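You operate a simulated robot arm through the tools that you are given. There is no shell and no other tool. Be economical: measure what you need, move in short steps, check, and stop when the job is done.

The job below is to be done with a simulated two-armed robot. You get a single attempt, and the scene is never put back.

## Task
Wipe the crumbs out of the liner drawer with the larder pad, then lay the drawer liner in.
Fine: pull the drawer nearly all the way out; pad back on its ring, drawer shut. What is to be rubbed or washed off counts as gone when no trace of it is left.
Where things are to end (x, y in the base frame): drawer liner within 50 mm of [680, -220].
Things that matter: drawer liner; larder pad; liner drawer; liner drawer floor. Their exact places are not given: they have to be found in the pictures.

Only the result counts: the job must be done as asked and must still hold three seconds after the hand-in. Knocking over, shifting, dropping, spilling or breaking anything else fails it.

## Robot
Two 7-joint arms with two-finger parallel grippers on one trunk, on a base that drives. Base frame: it is fixed to the floor where the robot stands at the start and does not move with it; the origin is under the middle of the robot, x ahead of it, y to its left, z up. Lengths are in mm, angles in degrees, forces in N, time in s.
The left shoulder is at the start at [50, 168, 1132], the right one opposite. With the tool pointing down near the work surface each hand reaches from about 100 to 660 mm from the robot's upright axis, wherever it stands, measured 20 degrees to its own side. Places, roughly: larder pad (8x8x7 cm) [800, 0, 900]; liner drawer [700, -200, 800]; liner drawer floor [700, -300, 700]. Payload 1.57 kg a hand.
The TCP of each hand is the grasp point between the finger pads, 30 mm short of the fingertips. In the tool frame z runs along the fingers and y along their closing line. The gripper opens to 80 mm. The fingers are 17 mm wide and 12 mm thick; the gripper's body (40 by 82 mm) begins 80 mm behind the TCP.
Orientation is told as [roll, pitch, yaw] about the base's x, y, z axes, in that order, counted from this pose: with the fingers straight down and closing along the base's y, the tool's x points along the base's -x, its y along +y and its z along -z.

## Interface
- The arms move only by the tool play_rows. It takes "left_moves", "right_moves" or both (then of equal length, played together; a hand with none holds still); each is a list of rows, each an object (a shift or turn left out is 0, a gripper value left out holds the last) with "offset": the shift along the tool's x, y, z in mm, a list of three; "rotation": the turn, a rotation vector about the tool's x, y, z in degrees, a list of three; "grip": the closure in counts, from 0 (fully open) to 255 (shut). In form: [{"offset": [dx, dy, dz], "rotation": [rx, ry, rz], "grip": grip}, ...]. A call has 1 to 12 rows; each row shifts and turns the commanded pose from where the row before left it, along the tool's axes as they then stand. A row lasts 0.2 s, in which the tool goes at most 50 mm and 8.6 degrees; a call with a longer step from one row to the next is refused whole, and so is a gripper value outside its range. Where a pose cannot be reached the arm comes as near as it can. A force on the tool above 40 N (or 10 N above the force at the start of the call, whichever is more), or a blocked arm, ends the call early, and 0.2 s more pass. The fingers move at their own pace (about 45 mm/s each) and stop on an object; they squeeze with about 32 N. The grip force told is the motor's: it shows also when the fingers shut on nothing. Time passes only in rows, and 0.2 s behind the last, so rows that do not move let the fingers close. The reply holds the time, the measured pose of the TCP, the force on the tool along the base axes, the opening and the grip force, in the units named above and with some noise, with the torque about the TCP (base axes, N m) and any sound that the robot's microphone picked up, and new pictures: "views" is both (left out), scene, wrist or none (wrist: the cameras of the hands that moved).
- Cameras (640 x 400 px; columns grow to the right, rows downward): "scene" is now at [79.3, 33.3, 1315.5]; the picture's right is [0.59, -0.81, 0.00], its down [-0.71, -0.52, -0.48] and it looks along [0.39, 0.29, -0.88] (base axes); focal length 214 px, centre (320, 200). "left" rides on the left gripper at [72, 7, -122] in its tool frame; the picture's right is [-0.09, 1.00, 0.00], its down [-0.84, -0.08, -0.54] and it looks along [-0.54, -0.05, 0.84] (tool axes); focal length 238 px, centre (320, 200). "right" rides on the right gripper at [72, -7, -122] in its tool frame; the picture's right is [0.09, 1.00, 0.00], its down [-0.84, 0.08, -0.54] and it looks along [-0.54, 0.05, 0.84] (tool axes); focal length 238 px, centre (320, 200).
- slide_trunk(by): slides the trunk up (or, below 0, down) by that many mm; the arms and the scene camera ride with it, the base frame stays. It gives what a move gives, with no picture.
- steer(legs): drives the robot by 1 to 6 legs, each [ahead, left, turn to the left] in mm, mm and degrees, along the robot's own axes; the way and the turn of a leg run together, so that a leg with both is an arc; at most 1500 mm and 180 degrees a leg. The arms and the cameras ride along, it lands a little off, and it stops where it bumps. It gives what a move gives, and a new picture of the scene camera.
- head_to(pan, tilt): turns the head with the scene camera to pan (to the left, within 80 degrees either way) and tilt (down, from -29 to 69), counted from straight ahead of the robot. It gives what a move gives, and a new picture of the scene camera.
- point_at(camera, pixels): for up to 12 pixels [column, row] of the newest picture of that camera ("zoom" is the newest enlarged one), the place [x, y, z] in the base frame of the surface seen there, good to about 2 mm, but the place of the scene camera against the robot may be out by one fixed shift of up to 18 mm in any direction. The clock stands still meanwhile.
- enlarge(camera, box): a new picture of the part [left, top, right, bottom] of that camera's present view, enlarged. The clock stands still meanwhile.
- sign_off(): hands the job in; it is judged then, once.

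Keep the steps short. Do not move on a guess: measure, check each grasp and each placing, and mend mistakes. In all there are 80 turns and 260 pictures (those below and enlarged ones count). Leave the grippers open and the arms clear of the work at the hand-in unless told otherwise, and finish with a single line.

The tools are called after "Request:" as a command line: name --argument value ..., lists and objects as JSON in quotes. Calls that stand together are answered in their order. play_rows: Moves the arms, as the interface text tells. Its arguments: {"type":"object","properties":{"left_moves":{"type":"array"},"right_moves":{"type":"array"},"views":{"type":"string","enum":["both","scene","wrist","none"]}},"required":[]} The other tools are called the same way: slide_trunk (by) slides the trunk up or down; steer (legs) drives the base; head_to (pan, tilt) turns the head that bears the scene camera; point_at (camera, pixels) gives the place of the surface under pixels of a picture; enlarge (camera, box) takes an enlarged picture of a part of a camera's view; sign_off () hands the job in.

At the start:

```text
clock: 0.0
left_eef_pos: [400.7, 92.5, 1180.7]
left_tool_rot: [0.1, 0.0, 0.2]
left_ft_force: [0.3, -1.3, 0.0]
left_moment: [-0.01, -0.02, 0.0]
left_grip_width: 80.1
left_grip_force: 0.1
right_eef_pos: [356.6, -202.8, 1171.2]
right_tool_rot: [0.0, 0.0, 0.1]
right_ft_force: [0.0, 0.8, -0.2]
right_moment: [0.01, 0.01, -0.01]
right_grip_width: 79.8
right_grip_force: 0.0
trunk travel left (down, up): [-300.0, 143.0]
robot x, y, heading: [3.5, 0.9, 0.2]
head pan, tilt: [36.2, 61.1]
```

scene: 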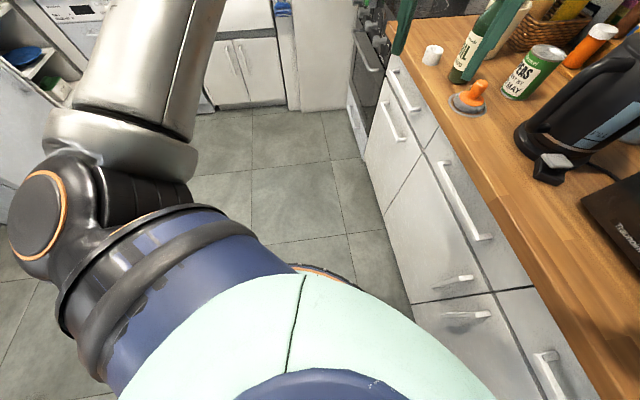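
right: 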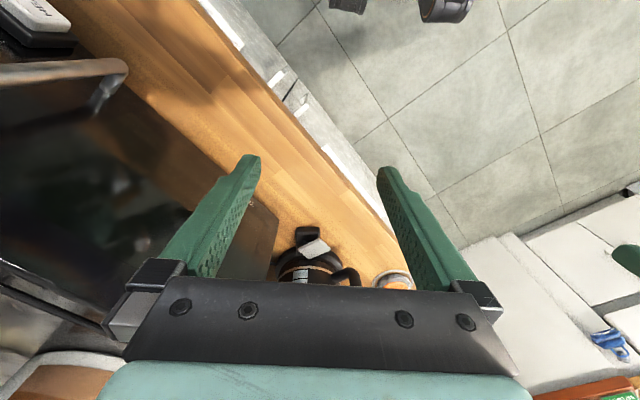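
left: 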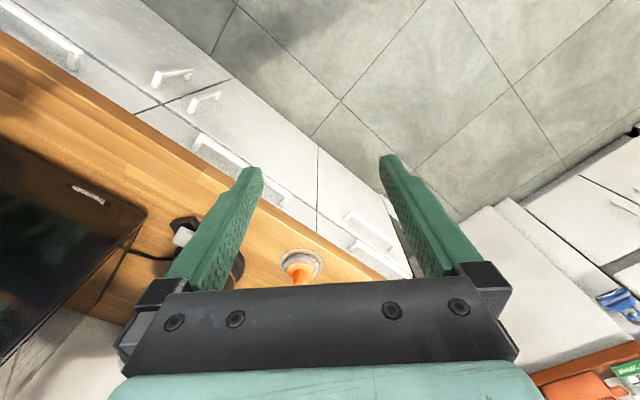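

The scene camera shows a counter with drawers on the right, and an orange-handled thing near pixel (470,98). I'll turn the head straight ahead and less tilted to find the drawer, pad and liner.

Request:
head_to --pan -10 --tilt 45

```text
clock: 1.1
left_eef_pos: [400.8, 91.5, 1181.6]
left_tool_rot: [-0.1, -0.1, 0.1]
left_ft_force: [0.1, 0.7, -0.7]
left_moment: [-0.02, 0.0, 0.0]
left_grip_width: 80.1
left_grip_force: 0.1
right_eef_pos: [356.7, -203.2, 1171.4]
right_tool_rot: [-0.1, 0.0, 0.0]
right_ft_force: [0.7, 0.8, 0.2]
right_moment: [0.01, 0.0, 0.02]
right_grip_width: 80.0
right_grip_force: 0.0
trunk travel left (down, up): [-300.0, 143.0]
robot x, y, heading: [-0.5, -2.4, 0.0]
head pan, tilt: [-10.0, 45.0]
```

scene: 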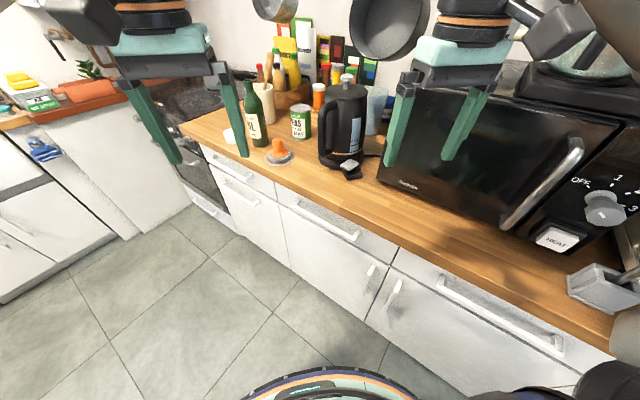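

I see the counter running obliquely. The orange-knobbed round thing at (279,152) may be the pad or a lid. I'll measure several points.

Request:
point_at --camera "scene" --pixels '[[279, 150], [270, 158], [400, 245], [280, 182], [340, 236], [240, 193], [500, 312], [350, 170], [300, 120], [590, 350], [370, 276], [395, 294]]'

Request:
enlarge --camera "scene" --box '[160, 60, 400, 210]'

Request:
enlarge --camera "scene" --box '[400, 180, 640, 330]'

```text
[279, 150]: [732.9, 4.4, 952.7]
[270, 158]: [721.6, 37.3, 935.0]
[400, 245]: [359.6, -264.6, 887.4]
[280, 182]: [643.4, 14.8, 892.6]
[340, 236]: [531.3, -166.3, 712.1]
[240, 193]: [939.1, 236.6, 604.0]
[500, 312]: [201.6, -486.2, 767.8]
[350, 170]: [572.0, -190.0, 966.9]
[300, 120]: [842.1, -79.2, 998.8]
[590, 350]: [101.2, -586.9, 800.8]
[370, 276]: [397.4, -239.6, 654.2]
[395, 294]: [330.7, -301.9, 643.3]
```

```text
2.67 times, centred on (280, 135) of scene
```

zoom: 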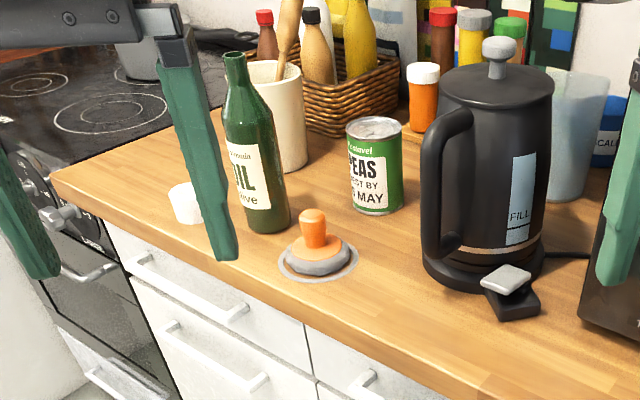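

```text
2.67 times, centred on (520, 255) of scene
```

zoom: 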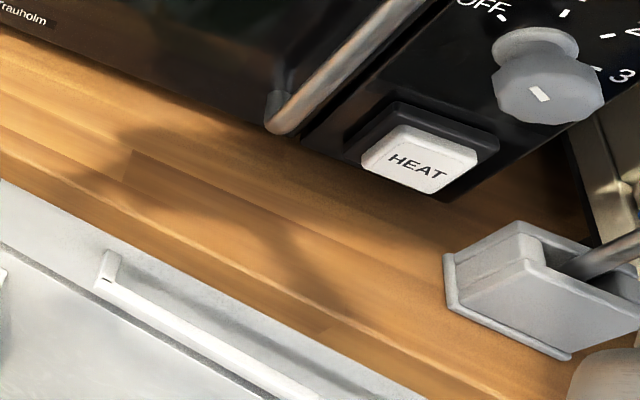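

The pad is the orange-handled disc on a ring near [730,5]. The counter front lies along x−y≈627. Now I look for the liner: to the left and to the right.

Request:
head_to --pan -70 --tilt 40

Request:
head_to --pan 50 --tilt 30

Request:
head_to --pan -40 --tilt 60

```text
clock: 2.4
left_eef_pos: [400.2, 92.8, 1180.8]
left_tool_rot: [0.0, 0.0, 0.1]
left_ft_force: [0.6, 0.5, 0.0]
left_moment: [0.0, -0.02, 0.05]
left_grip_width: 80.0
left_grip_force: 0.0
right_eef_pos: [356.9, -203.2, 1170.5]
right_tool_rot: [-0.1, 0.1, 0.0]
right_ft_force: [0.0, -0.4, 0.7]
right_moment: [0.02, -0.02, -0.02]
right_grip_width: 79.9
right_grip_force: 0.0
trunk travel left (down, up): [-300.0, 143.0]
robot x, y, heading: [-5.0, -2.1, -0.1]
head pan, tilt: [-70.0, 40.0]
```

scene: 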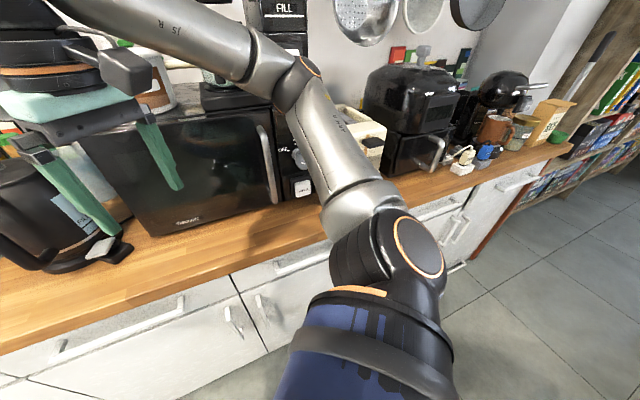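

```text
clock: 4.4
left_eef_pos: [400.3, 93.6, 1182.2]
left_tool_rot: [-0.1, 0.0, 0.1]
left_ft_force: [0.5, -0.3, -0.3]
left_moment: [-0.03, 0.02, 0.01]
left_grip_width: 80.3
left_grip_force: 0.1
right_eef_pos: [357.0, -201.9, 1170.7]
right_tool_rot: [0.0, 0.1, 0.0]
right_ft_force: [-0.1, 0.4, 0.7]
right_moment: [0.04, -0.03, -0.01]
right_grip_width: 80.1
right_grip_force: 0.2
trunk travel left (down, up): [-300.0, 143.0]
robot x, y, heading: [-1.7, 1.1, -0.1]
head pan, tilt: [50.0, 30.0]
```

scene: 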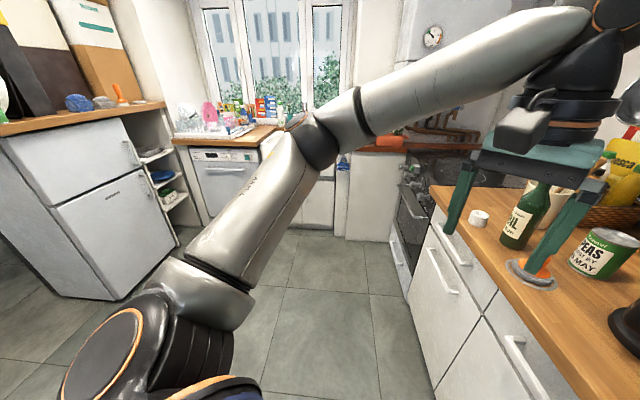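

```text
clock: 6.1
left_eef_pos: [399.7, 92.9, 1180.1]
left_tool_rot: [0.0, 0.0, 0.2]
left_ft_force: [0.9, -1.1, 0.0]
left_moment: [-0.02, 0.03, 0.01]
left_grip_width: 80.2
left_grip_force: 0.1
right_eef_pos: [356.7, -202.9, 1171.1]
right_tool_rot: [0.0, 0.0, 0.1]
right_ft_force: [0.7, 0.2, 0.1]
right_moment: [0.03, -0.03, 0.0]
right_grip_width: 80.4
right_grip_force: 0.1
trunk travel left (down, up): [-300.0, 143.0]
robot x, y, heading: [1.0, 3.8, 0.1]
head pan, tilt: [-40.0, 60.0]
```

scene: 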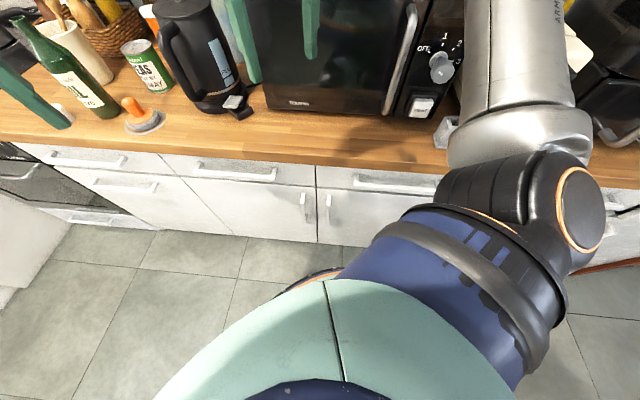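

The three drawer handles are at (85,160), (235,172), (400,185). I'll enlarge to identify the liner candidates: the white cylinder at (62,115) and the grey box at (443,132).

Request:
enlarge --camera "scene" --box '[0, 40, 200, 165]'

Request:
enlarge --camera "scene" --box '[380, 60, 540, 160]'

Request:
point_at --camera "scene" --pixels '[[62, 113], [443, 132], [130, 103], [142, 126], [196, 170], [235, 173], [273, 179], [316, 163], [316, 178], [165, 153], [316, 188], [240, 160]]'

```text
3.20 times, centred on (100, 102) of scene
```

zoom: 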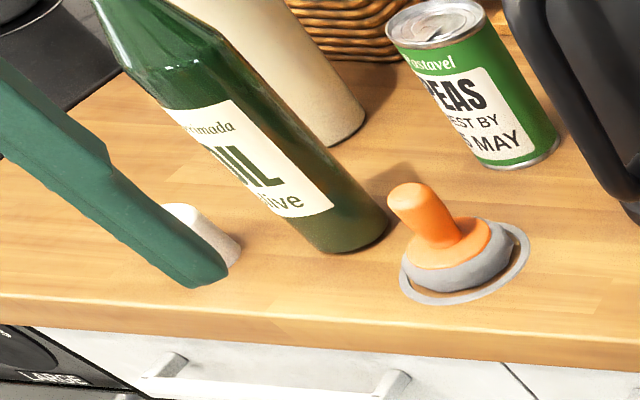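

```text
4.00 times, centred on (460, 110) of scene
```

zoom: 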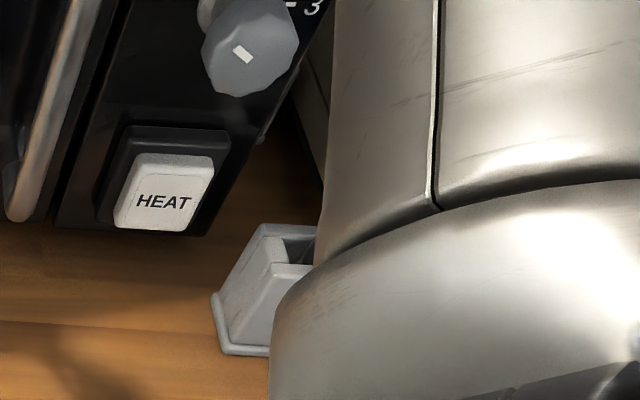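

```text
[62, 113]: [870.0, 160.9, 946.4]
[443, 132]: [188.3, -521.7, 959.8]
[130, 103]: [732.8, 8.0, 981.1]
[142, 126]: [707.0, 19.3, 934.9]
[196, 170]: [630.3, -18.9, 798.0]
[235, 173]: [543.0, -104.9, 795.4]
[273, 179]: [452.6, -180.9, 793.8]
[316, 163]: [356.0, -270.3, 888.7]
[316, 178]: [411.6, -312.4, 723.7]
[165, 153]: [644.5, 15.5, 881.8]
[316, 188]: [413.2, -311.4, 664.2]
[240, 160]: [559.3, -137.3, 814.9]
```

The middle drawer handle centre is about [543,-105,796], which fits the target. The liner isn't identified yet; I'll turn the head toward the white cylinder and enlarge, then inspect the counter's right side.

Request:
head_to --pan 15 --tilt 35

Request:
enlarge --camera "scene" --box '[220, 120, 460, 270]'

Request:
head_to --pan -75 --tilt 30

Request:
enlarge --camera "scene" --box '[320, 60, 640, 260]'

```text
clock: 7.3
left_eef_pos: [399.6, 91.0, 1181.7]
left_tool_rot: [0.0, 0.0, 0.0]
left_ft_force: [0.4, 0.4, 0.2]
left_moment: [0.0, -0.04, 0.0]
left_grip_width: 80.1
left_grip_force: 0.2
right_eef_pos: [357.3, -203.6, 1170.9]
right_tool_rot: [0.0, 0.0, 0.1]
right_ft_force: [-0.5, -0.3, -1.2]
right_moment: [0.02, -0.01, -0.02]
right_grip_width: 80.2
right_grip_force: 0.1
trunk travel left (down, up): [-300.0, 143.0]
robot x, y, heading: [-0.8, 0.3, 0.4]
head pan, tilt: [15.0, 35.0]
```

scene: 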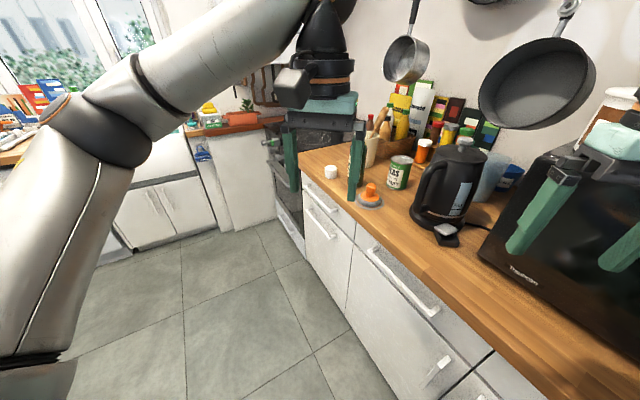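

```text
2.67 times, centred on (340, 195) of scene
```

zoom: 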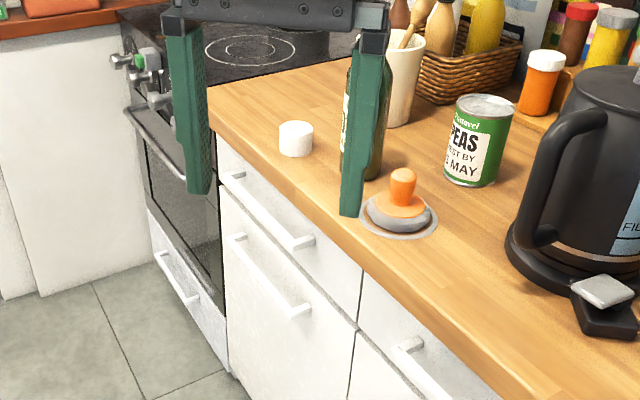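

```text
clock: 9.0
left_eef_pos: [399.2, 92.8, 1181.9]
left_tool_rot: [0.0, 0.0, 0.1]
left_ft_force: [0.1, 0.6, 0.4]
left_moment: [0.01, -0.04, 0.0]
left_grip_width: 80.1
left_grip_force: 0.0
right_eef_pos: [358.3, -202.4, 1170.6]
right_tool_rot: [0.0, 0.0, -0.1]
right_ft_force: [-0.1, -0.1, -0.3]
right_moment: [-0.01, -0.01, -0.03]
right_grip_width: 80.1
right_grip_force: 0.1
trunk travel left (down, up): [-300.0, 143.0]
robot x, y, heading: [-2.7, -4.1, 0.1]
head pan, tilt: [-75.0, 30.0]
```

scene: 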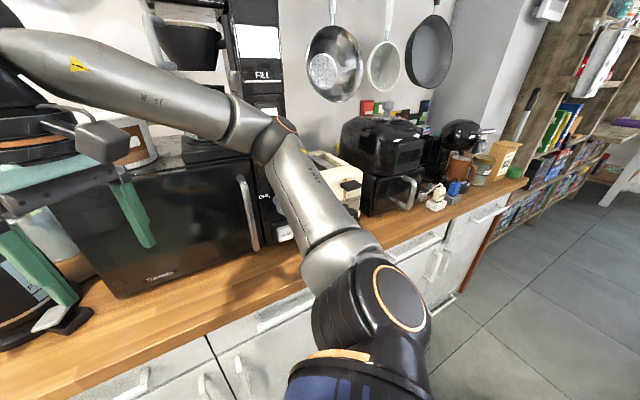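

```text
2.00 times, centred on (480, 160) of scene
```

zoom: 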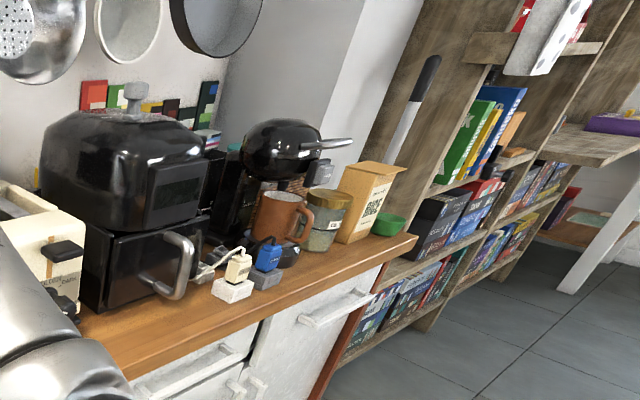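

The white cylinder at about [870,161] is the only unmarked loose item, so it's the likely liner; I'll inspect it closely later. The counter stands at 45° to me, so I'll turn 45° right to face it, then shift left 300 mm.

Request:
steer --legs '[[0, 0, -45], [0, 300, 0]]'

Request:
head_to --pan 5 --tilt 50

```text
clock: 14.3
left_eef_pos: [558.2, -14.0, 1180.9]
left_tool_rot: [0.0, -0.1, -45.8]
left_ft_force: [0.4, 0.6, 0.2]
left_moment: [-0.02, 0.02, 0.01]
left_grip_width: 80.0
left_grip_force: 0.0
right_eef_pos: [317.2, -190.2, 1170.3]
right_tool_rot: [0.0, 0.0, -45.8]
right_ft_force: [-0.7, 0.6, 0.5]
right_moment: [0.0, 0.0, -0.02]
right_grip_width: 79.9
right_grip_force: 0.1
trunk travel left (down, up): [-300.0, 143.0]
robot x, y, heading: [215.5, 209.8, -45.6]
head pan, tilt: [-75.0, 30.0]
```

scene: 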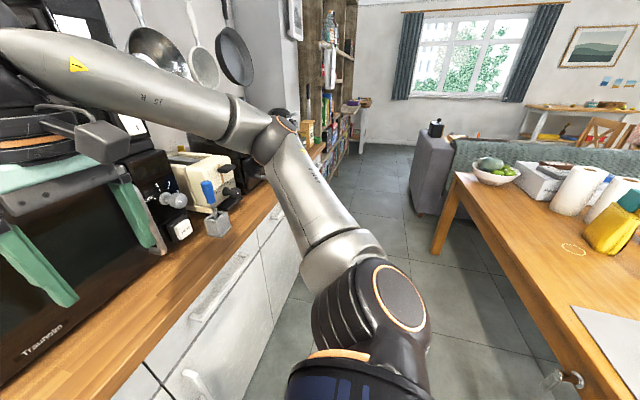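

```text
clock: 15.8
left_eef_pos: [558.4, -14.0, 1182.4]
left_tool_rot: [0.0, 0.0, -45.7]
left_ft_force: [0.4, 0.5, 0.9]
left_moment: [0.01, 0.01, 0.01]
left_grip_width: 80.1
left_grip_force: 0.1
right_eef_pos: [316.8, -189.0, 1170.7]
right_tool_rot: [0.0, -0.1, -45.7]
right_ft_force: [0.3, 0.3, 0.0]
right_moment: [0.0, 0.03, 0.0]
right_grip_width: 79.9
right_grip_force: 0.0
trunk travel left (down, up): [-300.0, 143.0]
robot x, y, heading: [213.1, 207.9, -45.6]
head pan, tilt: [5.0, 50.0]
```

scene: 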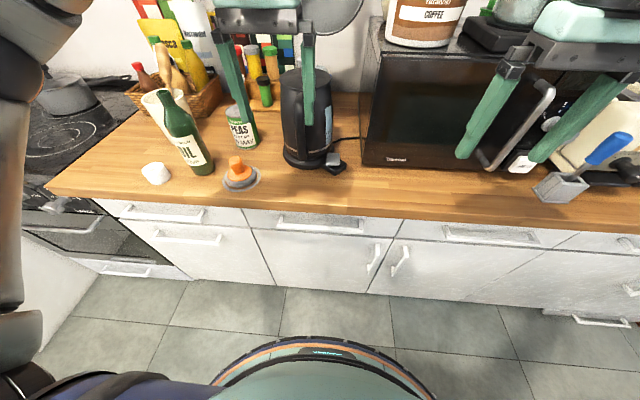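

There's a table behind to the right with a grey sheet on it; that could be the liner too. I'll look there.

Request:
head_to --pan -80 --tilt 50

Request:
head_to --pan 15 --tilt 50

Request:
enlarge --camera "scene" --box '[160, 100, 400, 250]'

Request:
point_at --camera "scene" --pixels '[[320, 200], [360, 210]]'

```text
clock: 17.4
left_eef_pos: [559.8, -14.6, 1182.5]
left_tool_rot: [0.0, 0.0, -45.7]
left_ft_force: [0.4, 0.8, -0.6]
left_moment: [-0.01, 0.02, -0.03]
left_grip_width: 80.0
left_grip_force: 0.1
right_eef_pos: [316.4, -188.9, 1170.6]
right_tool_rot: [0.0, 0.0, -45.7]
right_ft_force: [-0.2, 0.3, -0.1]
right_moment: [0.04, -0.02, 0.03]
right_grip_width: 79.9
right_grip_force: 0.1
trunk travel left (down, up): [-300.0, 143.0]
robot x, y, heading: [207.9, 207.3, -45.8]
head pan, tilt: [-80.0, 50.0]
```

scene: 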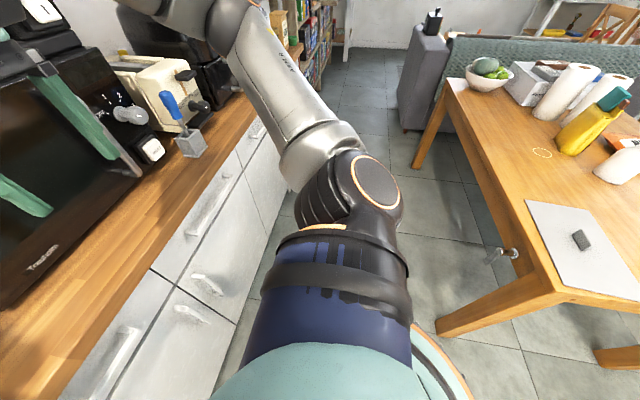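

```text
clock: 19.1
left_eef_pos: [558.6, -13.2, 1180.9]
left_tool_rot: [0.0, 0.1, -45.7]
left_ft_force: [0.7, 0.0, -0.1]
left_moment: [-0.01, -0.02, -0.01]
left_grip_width: 79.9
left_grip_force: 0.0
right_eef_pos: [317.0, -188.9, 1171.0]
right_tool_rot: [0.0, 0.0, -45.7]
right_ft_force: [-0.3, 0.6, 0.4]
right_moment: [0.0, -0.03, 0.02]
right_grip_width: 79.9
right_grip_force: 0.0
trunk travel left (down, up): [-300.0, 143.0]
robot x, y, heading: [216.7, 209.5, -45.8]
head pan, tilt: [15.0, 50.0]
```

scene: 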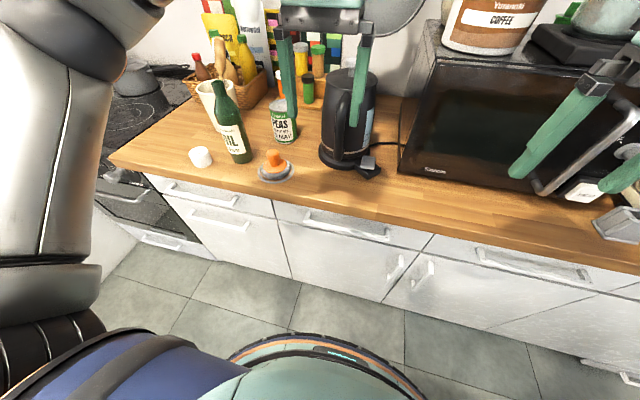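

```text
2.67 times, centred on (280, 175) of scene
```

zoom: 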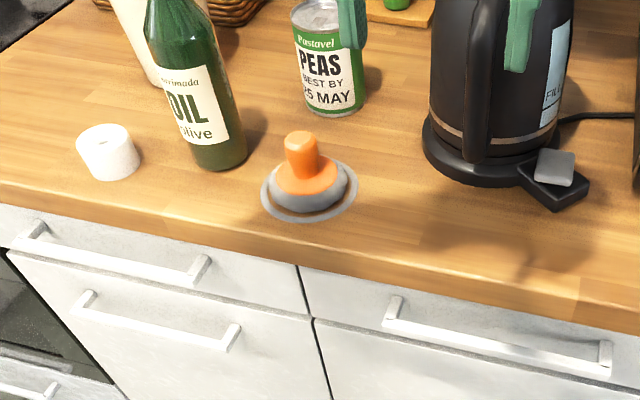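

```text
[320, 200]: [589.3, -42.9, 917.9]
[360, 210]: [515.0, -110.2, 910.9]
```

The white cylinder has a central hole: it's a small roll, the drawer liner. I'll measure pad, roll and handle in the zoom.

Request:
point_at --camera "zoom" --pixels '[[302, 140], [300, 168], [266, 190], [355, 185], [300, 216], [105, 130], [112, 170], [390, 318], [500, 348], [605, 368], [345, 315], [230, 200]]'

```text
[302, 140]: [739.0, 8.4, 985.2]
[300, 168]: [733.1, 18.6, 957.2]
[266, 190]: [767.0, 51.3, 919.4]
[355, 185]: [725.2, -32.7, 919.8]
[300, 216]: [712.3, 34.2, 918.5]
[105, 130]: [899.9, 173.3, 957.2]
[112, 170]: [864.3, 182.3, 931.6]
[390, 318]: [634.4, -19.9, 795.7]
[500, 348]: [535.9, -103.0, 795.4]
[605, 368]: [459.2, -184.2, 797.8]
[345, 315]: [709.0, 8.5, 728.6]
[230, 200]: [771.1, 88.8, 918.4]
```

Counter top z≈918, pad knob top ≈985 near [739,8], roll near [885,178], handle ends [634,-20] to [459,-184] at z 796. I'll move the left hand above the pad and view with its own camera.

Request:
play_rows --left_moves '[{"offset": [-27, 37, 0]}, {"offset": [-27, 37, 0]}, {"offset": [-27, 37, 0]}, {"offset": [-27, 37, 0]}, {"offset": [0, 0, 40]}]' --views "wrist"

```text
clock: 20.3
left_eef_pos: [742.4, 12.4, 1140.2]
left_tool_rot: [0.0, 0.0, -45.7]
left_ft_force: [0.3, 0.0, 0.3]
left_moment: [0.03, -0.01, 0.0]
left_grip_width: 80.0
left_grip_force: 0.0
right_eef_pos: [318.0, -189.3, 1171.2]
right_tool_rot: [0.0, 0.0, -45.8]
right_ft_force: [0.0, 0.0, 0.0]
right_moment: [0.01, 0.01, 0.02]
right_grip_width: 80.1
right_grip_force: 0.0
trunk travel left (down, up): [-300.0, 143.0]
robot x, y, heading: [215.6, 209.7, -45.9]
head pan, tilt: [15.0, 50.0]
```

left: 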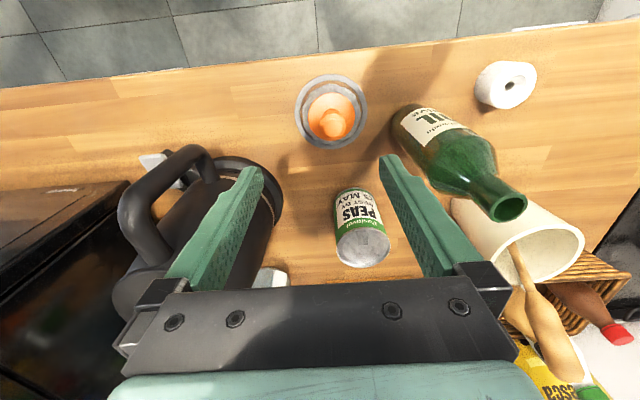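

The wrist view shows the pad at (330,118), roll at (506,85), bottle at right. Measure them precisely with the left camera.

Request:
point_at --camera "left" --pixels '[[332, 122], [345, 127], [330, 80], [299, 112], [364, 105], [332, 146], [508, 85], [480, 92], [534, 80], [505, 106], [415, 128], [300, 60]]'

Request:
enlarge --camera "left" --box '[260, 50, 420, 150]'

Request:
enlarge --camera "left" --box '[440, 40, 600, 140]'

```text
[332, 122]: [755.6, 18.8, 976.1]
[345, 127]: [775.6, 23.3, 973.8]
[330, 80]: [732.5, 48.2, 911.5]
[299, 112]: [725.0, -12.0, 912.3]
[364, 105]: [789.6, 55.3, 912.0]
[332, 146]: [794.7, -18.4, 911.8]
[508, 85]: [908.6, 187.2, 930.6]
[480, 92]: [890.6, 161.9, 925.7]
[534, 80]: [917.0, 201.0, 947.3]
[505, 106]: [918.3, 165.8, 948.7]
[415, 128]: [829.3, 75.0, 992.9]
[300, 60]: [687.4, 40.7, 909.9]
```

```text
4.00 times, centred on (340, 100) of left
```

zoom: 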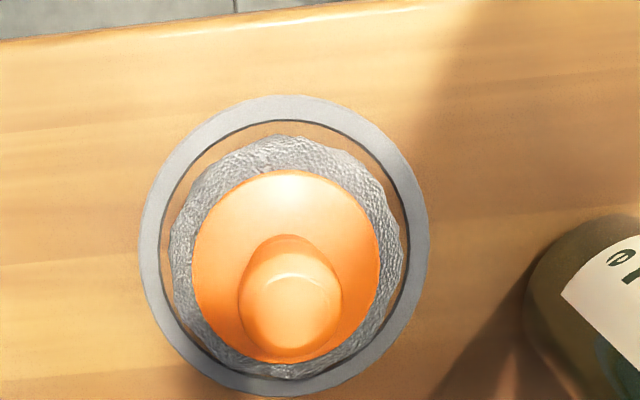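

```text
4.00 times, centred on (520, 90) of left
```

zoom: 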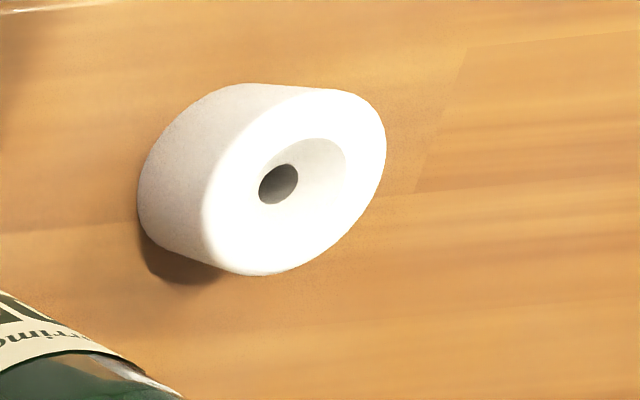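

The white thing is a tapered cylinder with a recessed hole—not certainly a liner. I'll inspect the table and other surfaces for better candidates.

Request:
head_to --pan -80 --tilt 35

Request:
enlarge --camera "scene" --box '[420, 120, 640, 340]'

Request:
enlarge --camera "scene" --box '[100, 100, 340, 250]'

Request:
head_to --pan 75 --tilt 20

Request:
enlarge --camera "scene" --box '[160, 100, 640, 400]'

```text
clock: 22.0
left_eef_pos: [741.1, 13.4, 1140.5]
left_tool_rot: [0.0, 0.0, -45.6]
left_ft_force: [0.0, 0.1, -0.1]
left_moment: [0.02, 0.03, -0.04]
left_grip_width: 79.6
left_grip_force: 0.0
right_eef_pos: [316.4, -189.5, 1172.0]
right_tool_rot: [0.1, -0.1, -45.8]
right_ft_force: [0.0, -0.8, 0.5]
right_moment: [-0.02, 0.0, 0.02]
right_grip_width: 80.3
right_grip_force: 0.1
trunk travel left (down, up): [-300.0, 143.0]
robot x, y, heading: [211.3, 204.7, -45.7]
head pan, tilt: [-80.0, 35.0]
```

scene: 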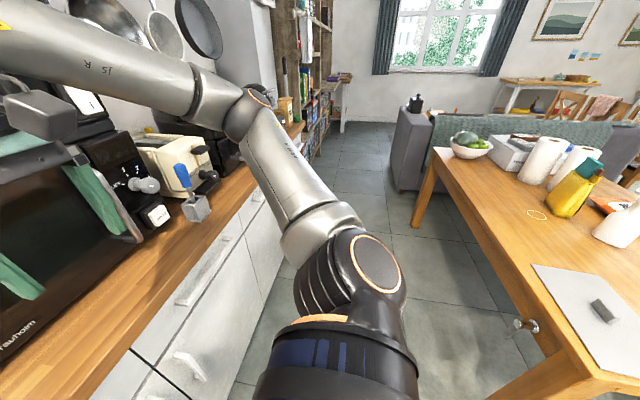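

```text
1.82 times, centred on (530, 230) of scene
```

zoom: 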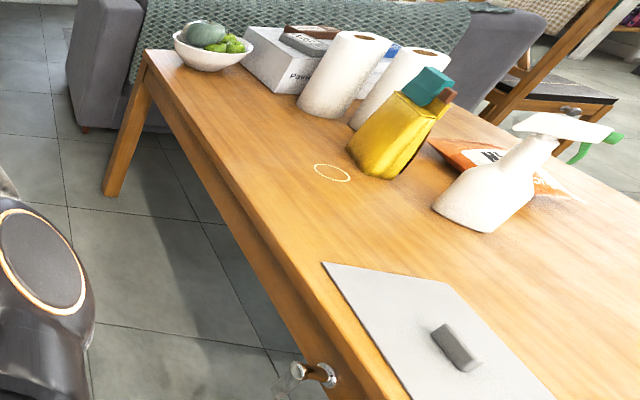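

```text
2.67 times, centred on (220, 175) of scene
```

zoom: 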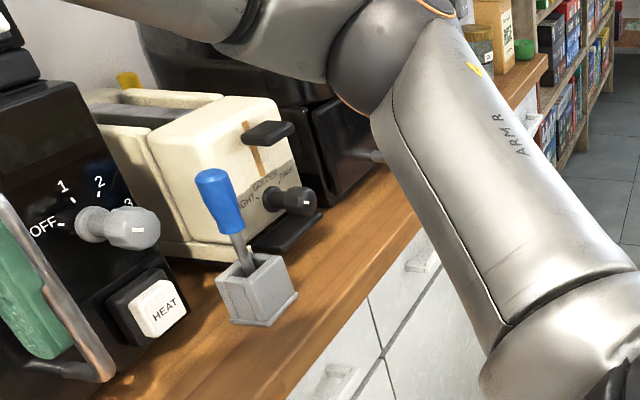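

```text
clock: 24.4
left_eef_pos: [740.9, 13.0, 1140.6]
left_tool_rot: [0.0, -0.1, -45.7]
left_ft_force: [-0.9, -0.2, 0.1]
left_moment: [0.01, 0.0, -0.01]
left_grip_width: 80.1
left_grip_force: 0.0
right_eef_pos: [316.3, -189.0, 1170.0]
right_tool_rot: [0.0, 0.0, -45.7]
right_ft_force: [-0.4, -0.1, 0.5]
right_moment: [-0.01, 0.01, -0.02]
right_grip_width: 80.0
right_grip_force: 0.0
trunk travel left (down, up): [-300.0, 143.0]
robot x, y, heading: [213.2, 207.9, -45.4]
head pan, tilt: [75.0, 20.0]
```

scene: 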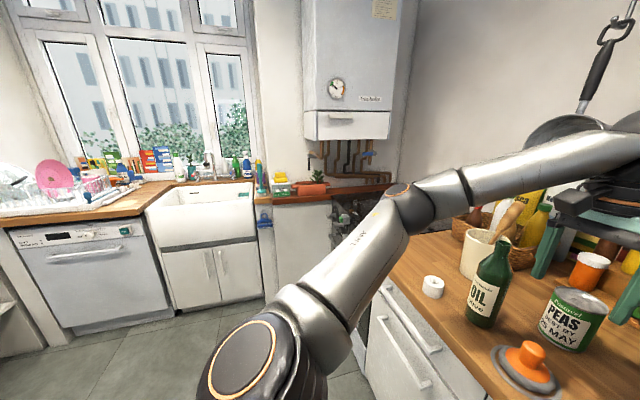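

```text
1.33 times, centred on (400, 250) of scene
```

zoom: 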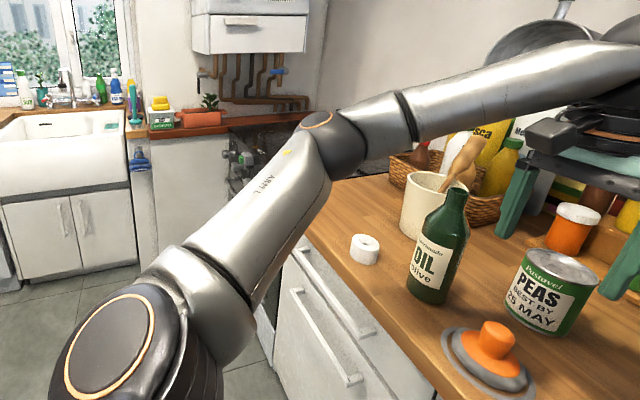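

I'll go with the roll (it looks like a small roll of liner). From the wrist camera, the ring centre is ≈[760,18], knob top z≈977, counter z≈912 (so scene readings need about +18,+10,−7). The bottle is close on the left, so I'll narrow the fingers to ~50 mm and come down over the knob.

Request:
play_rows --left_moves '[{"offset": [-9, 17, 0], "grip": 96}, {"offset": [0, 0, 40]}, {"offset": [0, 0, 40]}, {"offset": [0, 0, 20]}, {}]' --views "wrist"

```text
clock: 25.6
left_eef_pos: [758.9, 18.0, 1039.8]
left_tool_rot: [0.1, 0.1, -45.6]
left_ft_force: [0.5, 0.3, 0.3]
left_moment: [0.0, -0.03, -0.04]
left_grip_width: 49.9
left_grip_force: 0.0
right_eef_pos: [317.2, -189.9, 1170.5]
right_tool_rot: [0.0, -0.1, -45.7]
right_ft_force: [0.8, 0.0, -0.5]
right_moment: [0.02, 0.01, -0.02]
right_grip_width: 80.1
right_grip_force: 0.1
trunk travel left (down, up): [-300.0, 143.0]
robot x, y, heading: [213.4, 206.5, -45.6]
head pan, tilt: [75.0, 20.0]
```

left: 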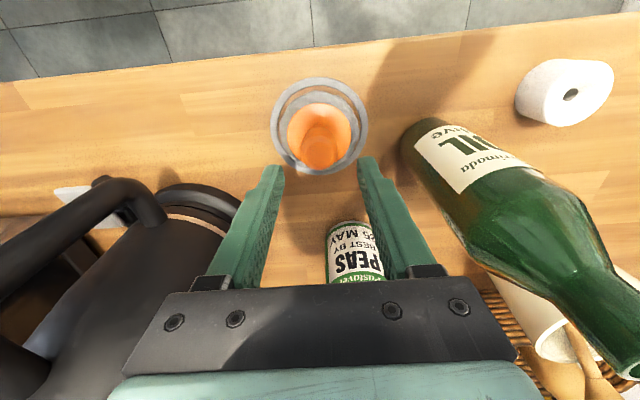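

The knob is between the fingers; I'll remeasure knob and ring from here.

Request:
point_at --camera "left" --pixels '[[325, 155], [308, 148], [342, 150], [322, 78], [272, 132], [368, 125], [325, 175], [300, 120], [345, 115], [540, 260], [430, 150]]'

Request:
enlarge --camera "left" --box '[240, 70, 400, 190]'

```text
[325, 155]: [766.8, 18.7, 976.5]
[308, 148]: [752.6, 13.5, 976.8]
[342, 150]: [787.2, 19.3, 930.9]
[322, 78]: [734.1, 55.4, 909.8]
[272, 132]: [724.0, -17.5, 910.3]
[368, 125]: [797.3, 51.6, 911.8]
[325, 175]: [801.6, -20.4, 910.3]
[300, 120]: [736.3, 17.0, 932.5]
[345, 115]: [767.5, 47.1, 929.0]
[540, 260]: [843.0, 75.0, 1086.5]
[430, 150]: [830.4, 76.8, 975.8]
```

```text
3.33 times, centred on (320, 130) of left
```

zoom: 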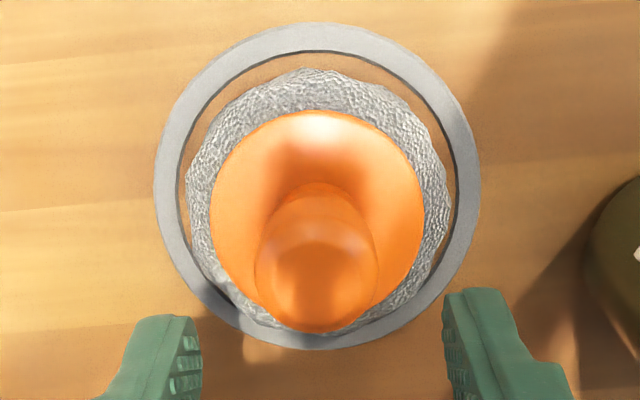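

Ring centre ≈[763,18], knob spans z 931–978. Descend to TCP z≈968 and close.

Request:
play_rows --left_moves '[{"offset": [-2, 2, 40]}, {"offset": [0, 0, 32]}, {"grip": 255}, {}, {}, {}]' --views "wrist"

```text
clock: 27.0
left_eef_pos: [762.6, 19.0, 969.3]
left_tool_rot: [0.0, 0.1, -45.7]
left_ft_force: [0.4, -1.3, 0.0]
left_moment: [-0.01, -0.01, 0.0]
left_grip_width: 30.3
left_grip_force: 32.2
right_eef_pos: [317.9, -188.3, 1170.7]
right_tool_rot: [0.0, 0.0, -45.7]
right_ft_force: [0.2, 0.5, 0.0]
right_moment: [-0.04, 0.03, 0.02]
right_grip_width: 79.9
right_grip_force: 0.0
trunk travel left (down, up): [-300.0, 143.0]
robot x, y, heading: [213.8, 208.8, -45.6]
head pan, tilt: [75.0, 20.0]
```

left: 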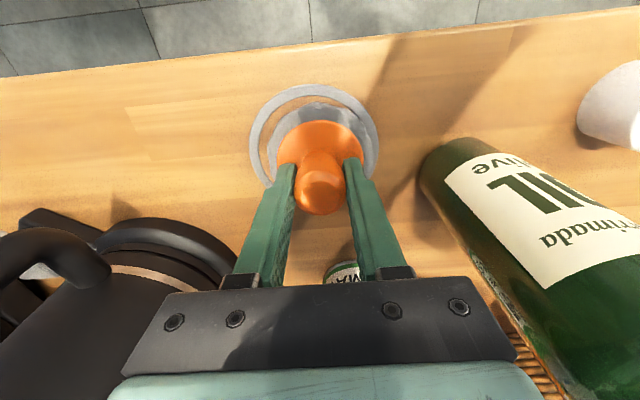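

Gripped, 30 mm wide, force 32 N; rest pose is TCP [762.6,19,969.3]. Now lift straight up and draw back toward the robot.

Request:
play_rows --left_moves '[{"offset": [0, 0, -20]}, {"offset": [0, 0, -40]}, {"offset": [0, 0, -45]}, {"offset": [0, 0, -45]}, {"offset": [45, 0, 0]}, {"offset": [45, 0, 0]}, {"offset": [45, 0, 0]}, {"offset": [45, 0, 0]}, {"offset": [45, 0, 0]}]' --views "wrist"

Request:
head_to --pan -5 --tilt 60

Request:
enlarge --camera "left" --box '[200, 60, 440, 260]'

```text
clock: 29.0
left_eef_pos: [603.2, 180.4, 1119.0]
left_tool_rot: [0.0, 0.0, -45.6]
left_ft_force: [0.3, 0.9, -0.1]
left_moment: [0.01, -0.04, 0.0]
left_grip_width: 30.6
left_grip_force: 32.0
right_eef_pos: [317.0, -188.6, 1171.2]
right_tool_rot: [0.0, -0.1, -45.8]
right_ft_force: [0.2, -0.3, -0.5]
right_moment: [-0.03, 0.0, 0.01]
right_grip_width: 80.3
right_grip_force: 0.0
trunk travel left (down, up): [-300.0, 143.0]
robot x, y, heading: [214.6, 208.7, -45.5]
head pan, tilt: [75.0, 20.0]
```

left: 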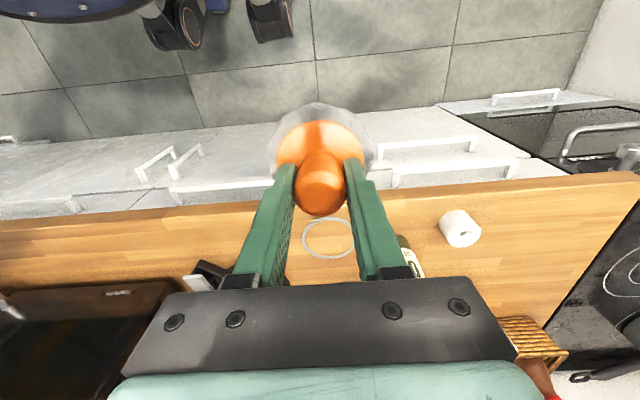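

```text
clock: 30.5
left_eef_pos: [604.2, 179.0, 1119.0]
left_tool_rot: [0.0, 0.0, -45.7]
left_ft_force: [0.1, -0.7, -0.6]
left_moment: [0.0, 0.04, 0.0]
left_grip_width: 30.8
left_grip_force: 31.5
right_eef_pos: [316.7, -189.9, 1171.0]
right_tool_rot: [0.1, 0.0, -45.8]
right_ft_force: [-0.3, -0.3, -0.1]
right_moment: [0.02, -0.02, -0.05]
right_grip_width: 79.9
right_grip_force: 0.0
trunk travel left (down, up): [-300.0, 143.0]
robot x, y, heading: [212.4, 210.5, -45.5]
head pan, tilt: [-5.0, 60.0]
```

scene: 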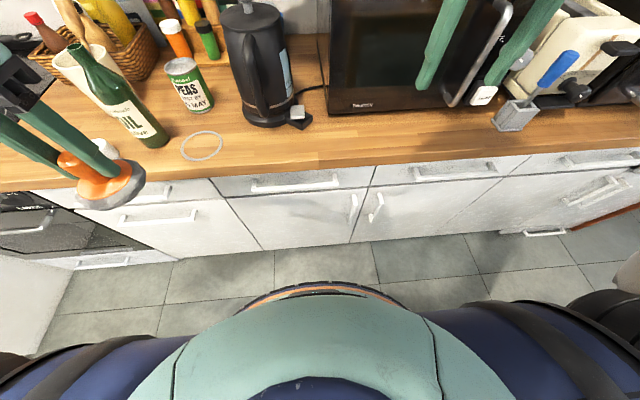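

```text
2.00 times, centred on (320, 160) of left
```

zoom: 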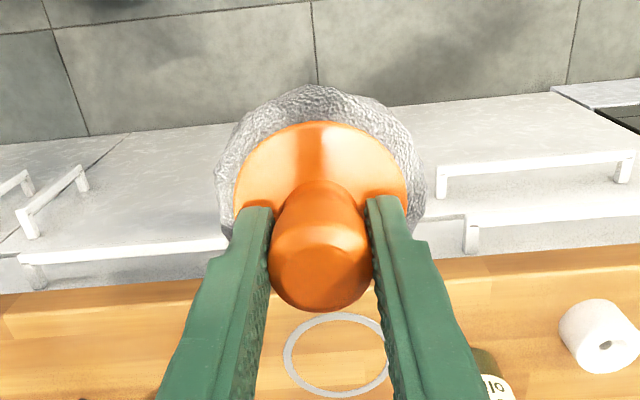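

Pad is held. Measure the drawer handle with the left wrist camera and, for the drawer bounds, with the scene camera.

Request:
point_at --camera "left" --pixels '[[172, 188], [215, 186], [265, 182], [220, 178], [100, 205], [330, 194], [175, 197]]'

Request:
point_at --camera "scene" --pixels '[[253, 189], [295, 187], [338, 185], [330, 287], [295, 175], [212, 188], [372, 176], [226, 197], [366, 187], [330, 300], [250, 183], [295, 194]]'

Request:
enlarge --camera "scene" --box '[190, 130, 400, 250]'

```text
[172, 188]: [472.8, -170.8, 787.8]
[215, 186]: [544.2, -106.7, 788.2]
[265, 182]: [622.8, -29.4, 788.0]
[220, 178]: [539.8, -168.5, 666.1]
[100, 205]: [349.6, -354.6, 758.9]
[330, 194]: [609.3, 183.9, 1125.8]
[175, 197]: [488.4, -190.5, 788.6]
```

```text
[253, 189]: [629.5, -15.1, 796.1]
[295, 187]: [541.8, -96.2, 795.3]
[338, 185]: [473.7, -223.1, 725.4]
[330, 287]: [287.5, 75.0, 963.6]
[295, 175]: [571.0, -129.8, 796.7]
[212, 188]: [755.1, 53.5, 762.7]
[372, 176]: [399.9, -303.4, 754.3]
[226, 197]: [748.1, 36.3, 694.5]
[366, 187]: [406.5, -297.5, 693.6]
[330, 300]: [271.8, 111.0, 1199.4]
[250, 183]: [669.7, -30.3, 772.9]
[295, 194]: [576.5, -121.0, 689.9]
```

```text
3.05 times, centred on (295, 190) of scene
```

zoom: 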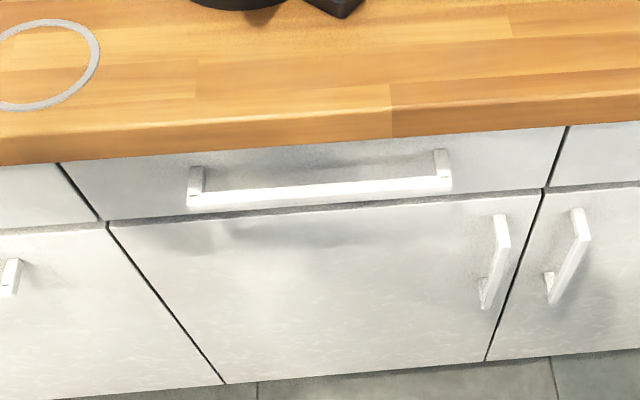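

Handle bar: n≈460 (depth direction), top z≈788, centre ≈[555,-95]; drawer face about 500 wide, counter overhangs it. So I'll grip the bar with the fingers horizontal, closing vertically. First shift the robot 150 left and 60 back, and start tipping the right hand forward.

Request:
steer --legs '[[-60, 150, 0]]'

Request:
play_rows --right_moves '[{"rotation": [0, -8.2, 0], "offset": [0, 0, 20]}, {"rotation": [0, -8.2, 0], "offset": [0, 0, 20]}, {"rotation": [0, -8.2, 0], "offset": [0, 0, 20]}, {"rotation": [0, -8.2, 0], "offset": [0, 0, 20]}, {"rotation": [0, -8.2, 0], "offset": [10, 0, 10]}, {"rotation": [0, -8.2, 0], "offset": [20, 0, 0]}, {"rotation": [0, -8.2, 0], "offset": [20, 0, 0]}, {"rotation": [0, -8.2, 0], "offset": [20, 0, 0]}, {"rotation": [0, -8.2, 0], "offset": [20, 0, 0]}, {"rotation": [0, -8.2, 0], "offset": [20, 0, 0]}, {"rotation": [0, -8, 0], "offset": [20, 0, 0]}]' --views "both"

```text
clock: 32.5
left_eef_pos: [669.2, 330.0, 1118.8]
left_tool_rot: [0.0, 0.1, -45.5]
left_ft_force: [0.5, -0.1, 0.5]
left_moment: [-0.02, 0.01, -0.02]
left_grip_width: 30.3
left_grip_force: 32.0
right_eef_pos: [383.0, -39.6, 1171.9]
right_tool_rot: [0.0, -0.1, -45.5]
right_ft_force: [-0.4, -0.8, -0.4]
right_moment: [0.01, -0.01, 0.03]
right_grip_width: 79.8
right_grip_force: 0.1
trunk travel left (down, up): [-300.0, 143.0]
robot x, y, heading: [280.9, 355.2, -45.7]
head pan, tilt: [-5.0, 60.0]
```

scene: 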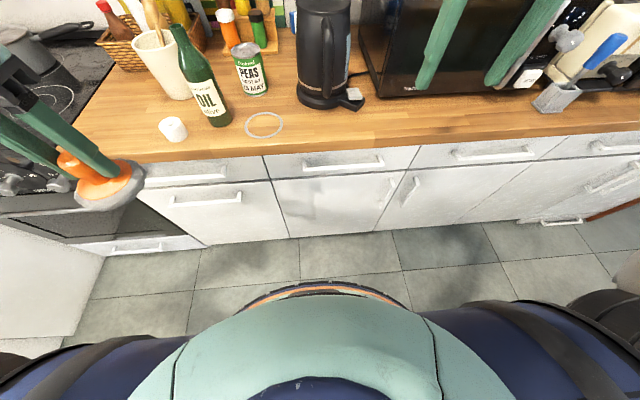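

```text
clock: 34.9
left_eef_pos: [668.3, 329.5, 1118.3]
left_tool_rot: [0.0, 0.0, -45.6]
left_ft_force: [0.1, 0.0, -0.9]
left_moment: [-0.04, -0.02, 0.0]
left_grip_width: 30.3
left_grip_force: 31.9
right_eef_pos: [482.0, -85.0, 1065.6]
right_tool_rot: [0.5, -72.4, -45.4]
right_ft_force: [-0.3, 0.6, 0.0]
right_moment: [-0.02, -0.01, 0.01]
right_grip_width: 79.9
right_grip_force: 0.0
right hand out of reach, approached as far as the arm can: row 5, 6, 7, 8, 9, 10, 11
trunk travel left (down, up): [-300.0, 143.0]
robot x, y, heading: [278.6, 355.7, -45.5]
head pan, tilt: [-5.0, 60.0]
```

scene: 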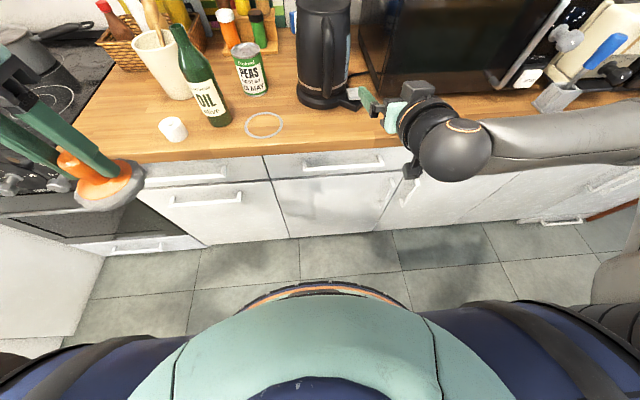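
right: 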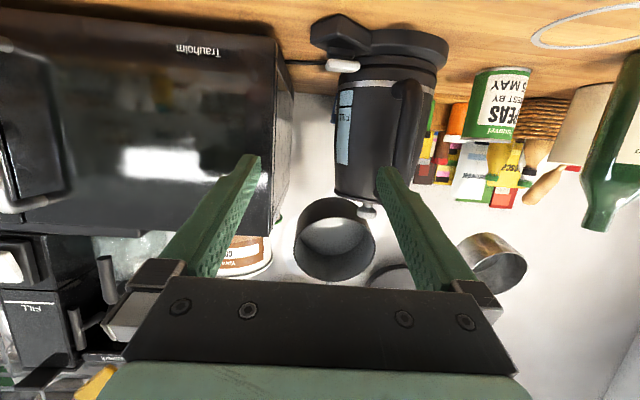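

The hand tipped to −72° and hit a reach limit because the shoulder is high. I'll drive back 90 mm for clearance, then lower the trunk so the shoulder is near the handle's height.

Request:
steer --legs '[[-90, 0, 0]]'

Request:
slide_trunk --by -200

Request:
play_rows --right_moves '[{}, {}]' --views "both"

```text
clock: 36.0
left_eef_pos: [606.1, 392.8, 1117.9]
left_tool_rot: [0.0, -0.1, -45.5]
left_ft_force: [-0.4, 0.5, -1.1]
left_moment: [-0.03, 0.01, -0.01]
left_grip_width: 30.4
left_grip_force: 32.0
right_eef_pos: [419.8, -21.7, 1065.6]
right_tool_rot: [0.6, -72.5, -45.4]
right_ft_force: [0.3, 0.5, 0.3]
right_moment: [-0.05, 0.0, -0.01]
right_grip_width: 79.9
right_grip_force: 0.0
trunk travel left (down, up): [-300.0, 143.0]
robot x, y, heading: [213.5, 419.4, -45.7]
head pan, tilt: [-5.0, 60.0]
```

scene: 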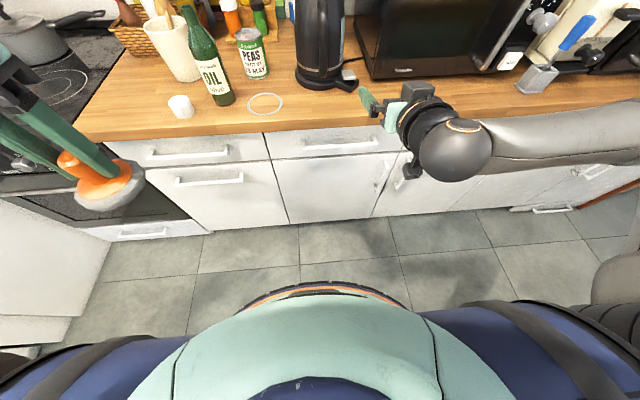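

```text
clock: 38.2
left_eef_pos: [607.2, 392.8, 919.7]
left_tool_rot: [0.0, 0.0, -45.5]
left_ft_force: [0.1, 0.0, -0.6]
left_moment: [-0.01, -0.01, -0.02]
left_grip_width: 29.9
left_grip_force: 32.0
right_eef_pos: [419.5, -22.5, 864.7]
right_tool_rot: [0.5, -72.4, -45.4]
right_ft_force: [-0.5, -0.3, -0.2]
right_moment: [0.03, -0.01, -0.01]
right_grip_width: 80.2
right_grip_force: 0.1
trunk travel left (down, up): [-100.0, 343.0]
robot x, y, heading: [215.0, 421.1, -45.9]
head pan, tilt: [-5.0, 60.0]
```

```text
clock: 38.8
left_eef_pos: [607.2, 392.7, 918.4]
left_tool_rot: [-0.1, 0.0, -45.5]
left_ft_force: [0.4, 0.3, -0.4]
left_moment: [0.01, 0.01, -0.01]
left_grip_width: 30.3
left_grip_force: 31.4
right_eef_pos: [419.7, -23.0, 866.0]
right_tool_rot: [0.6, -72.4, -45.2]
right_ft_force: [-0.4, -0.6, -0.3]
right_moment: [0.01, 0.04, 0.03]
right_grip_width: 80.0
right_grip_force: 0.1
trunk travel left (down, up): [-100.0, 343.0]
robot x, y, heading: [212.2, 420.4, -45.5]
head pan, tilt: [-5.0, 60.0]
```

scene: 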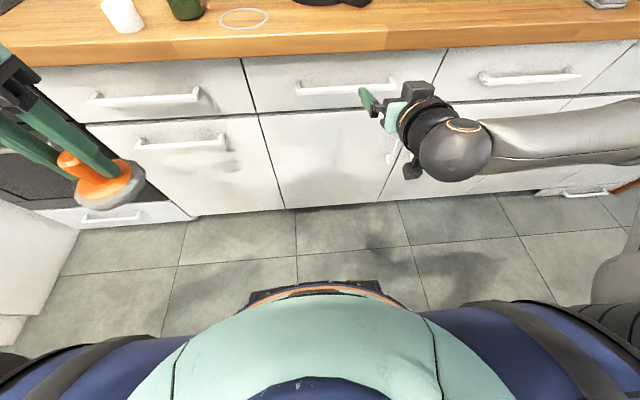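
right: 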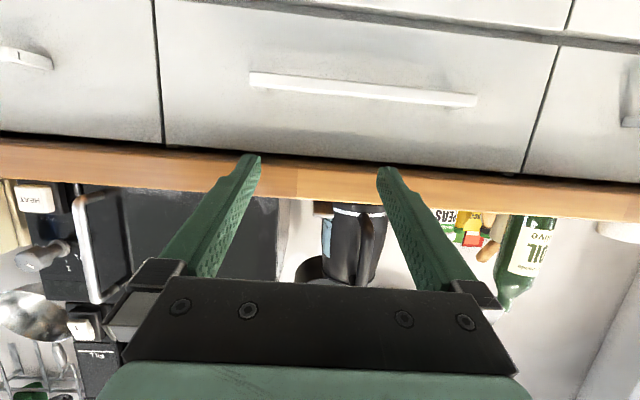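

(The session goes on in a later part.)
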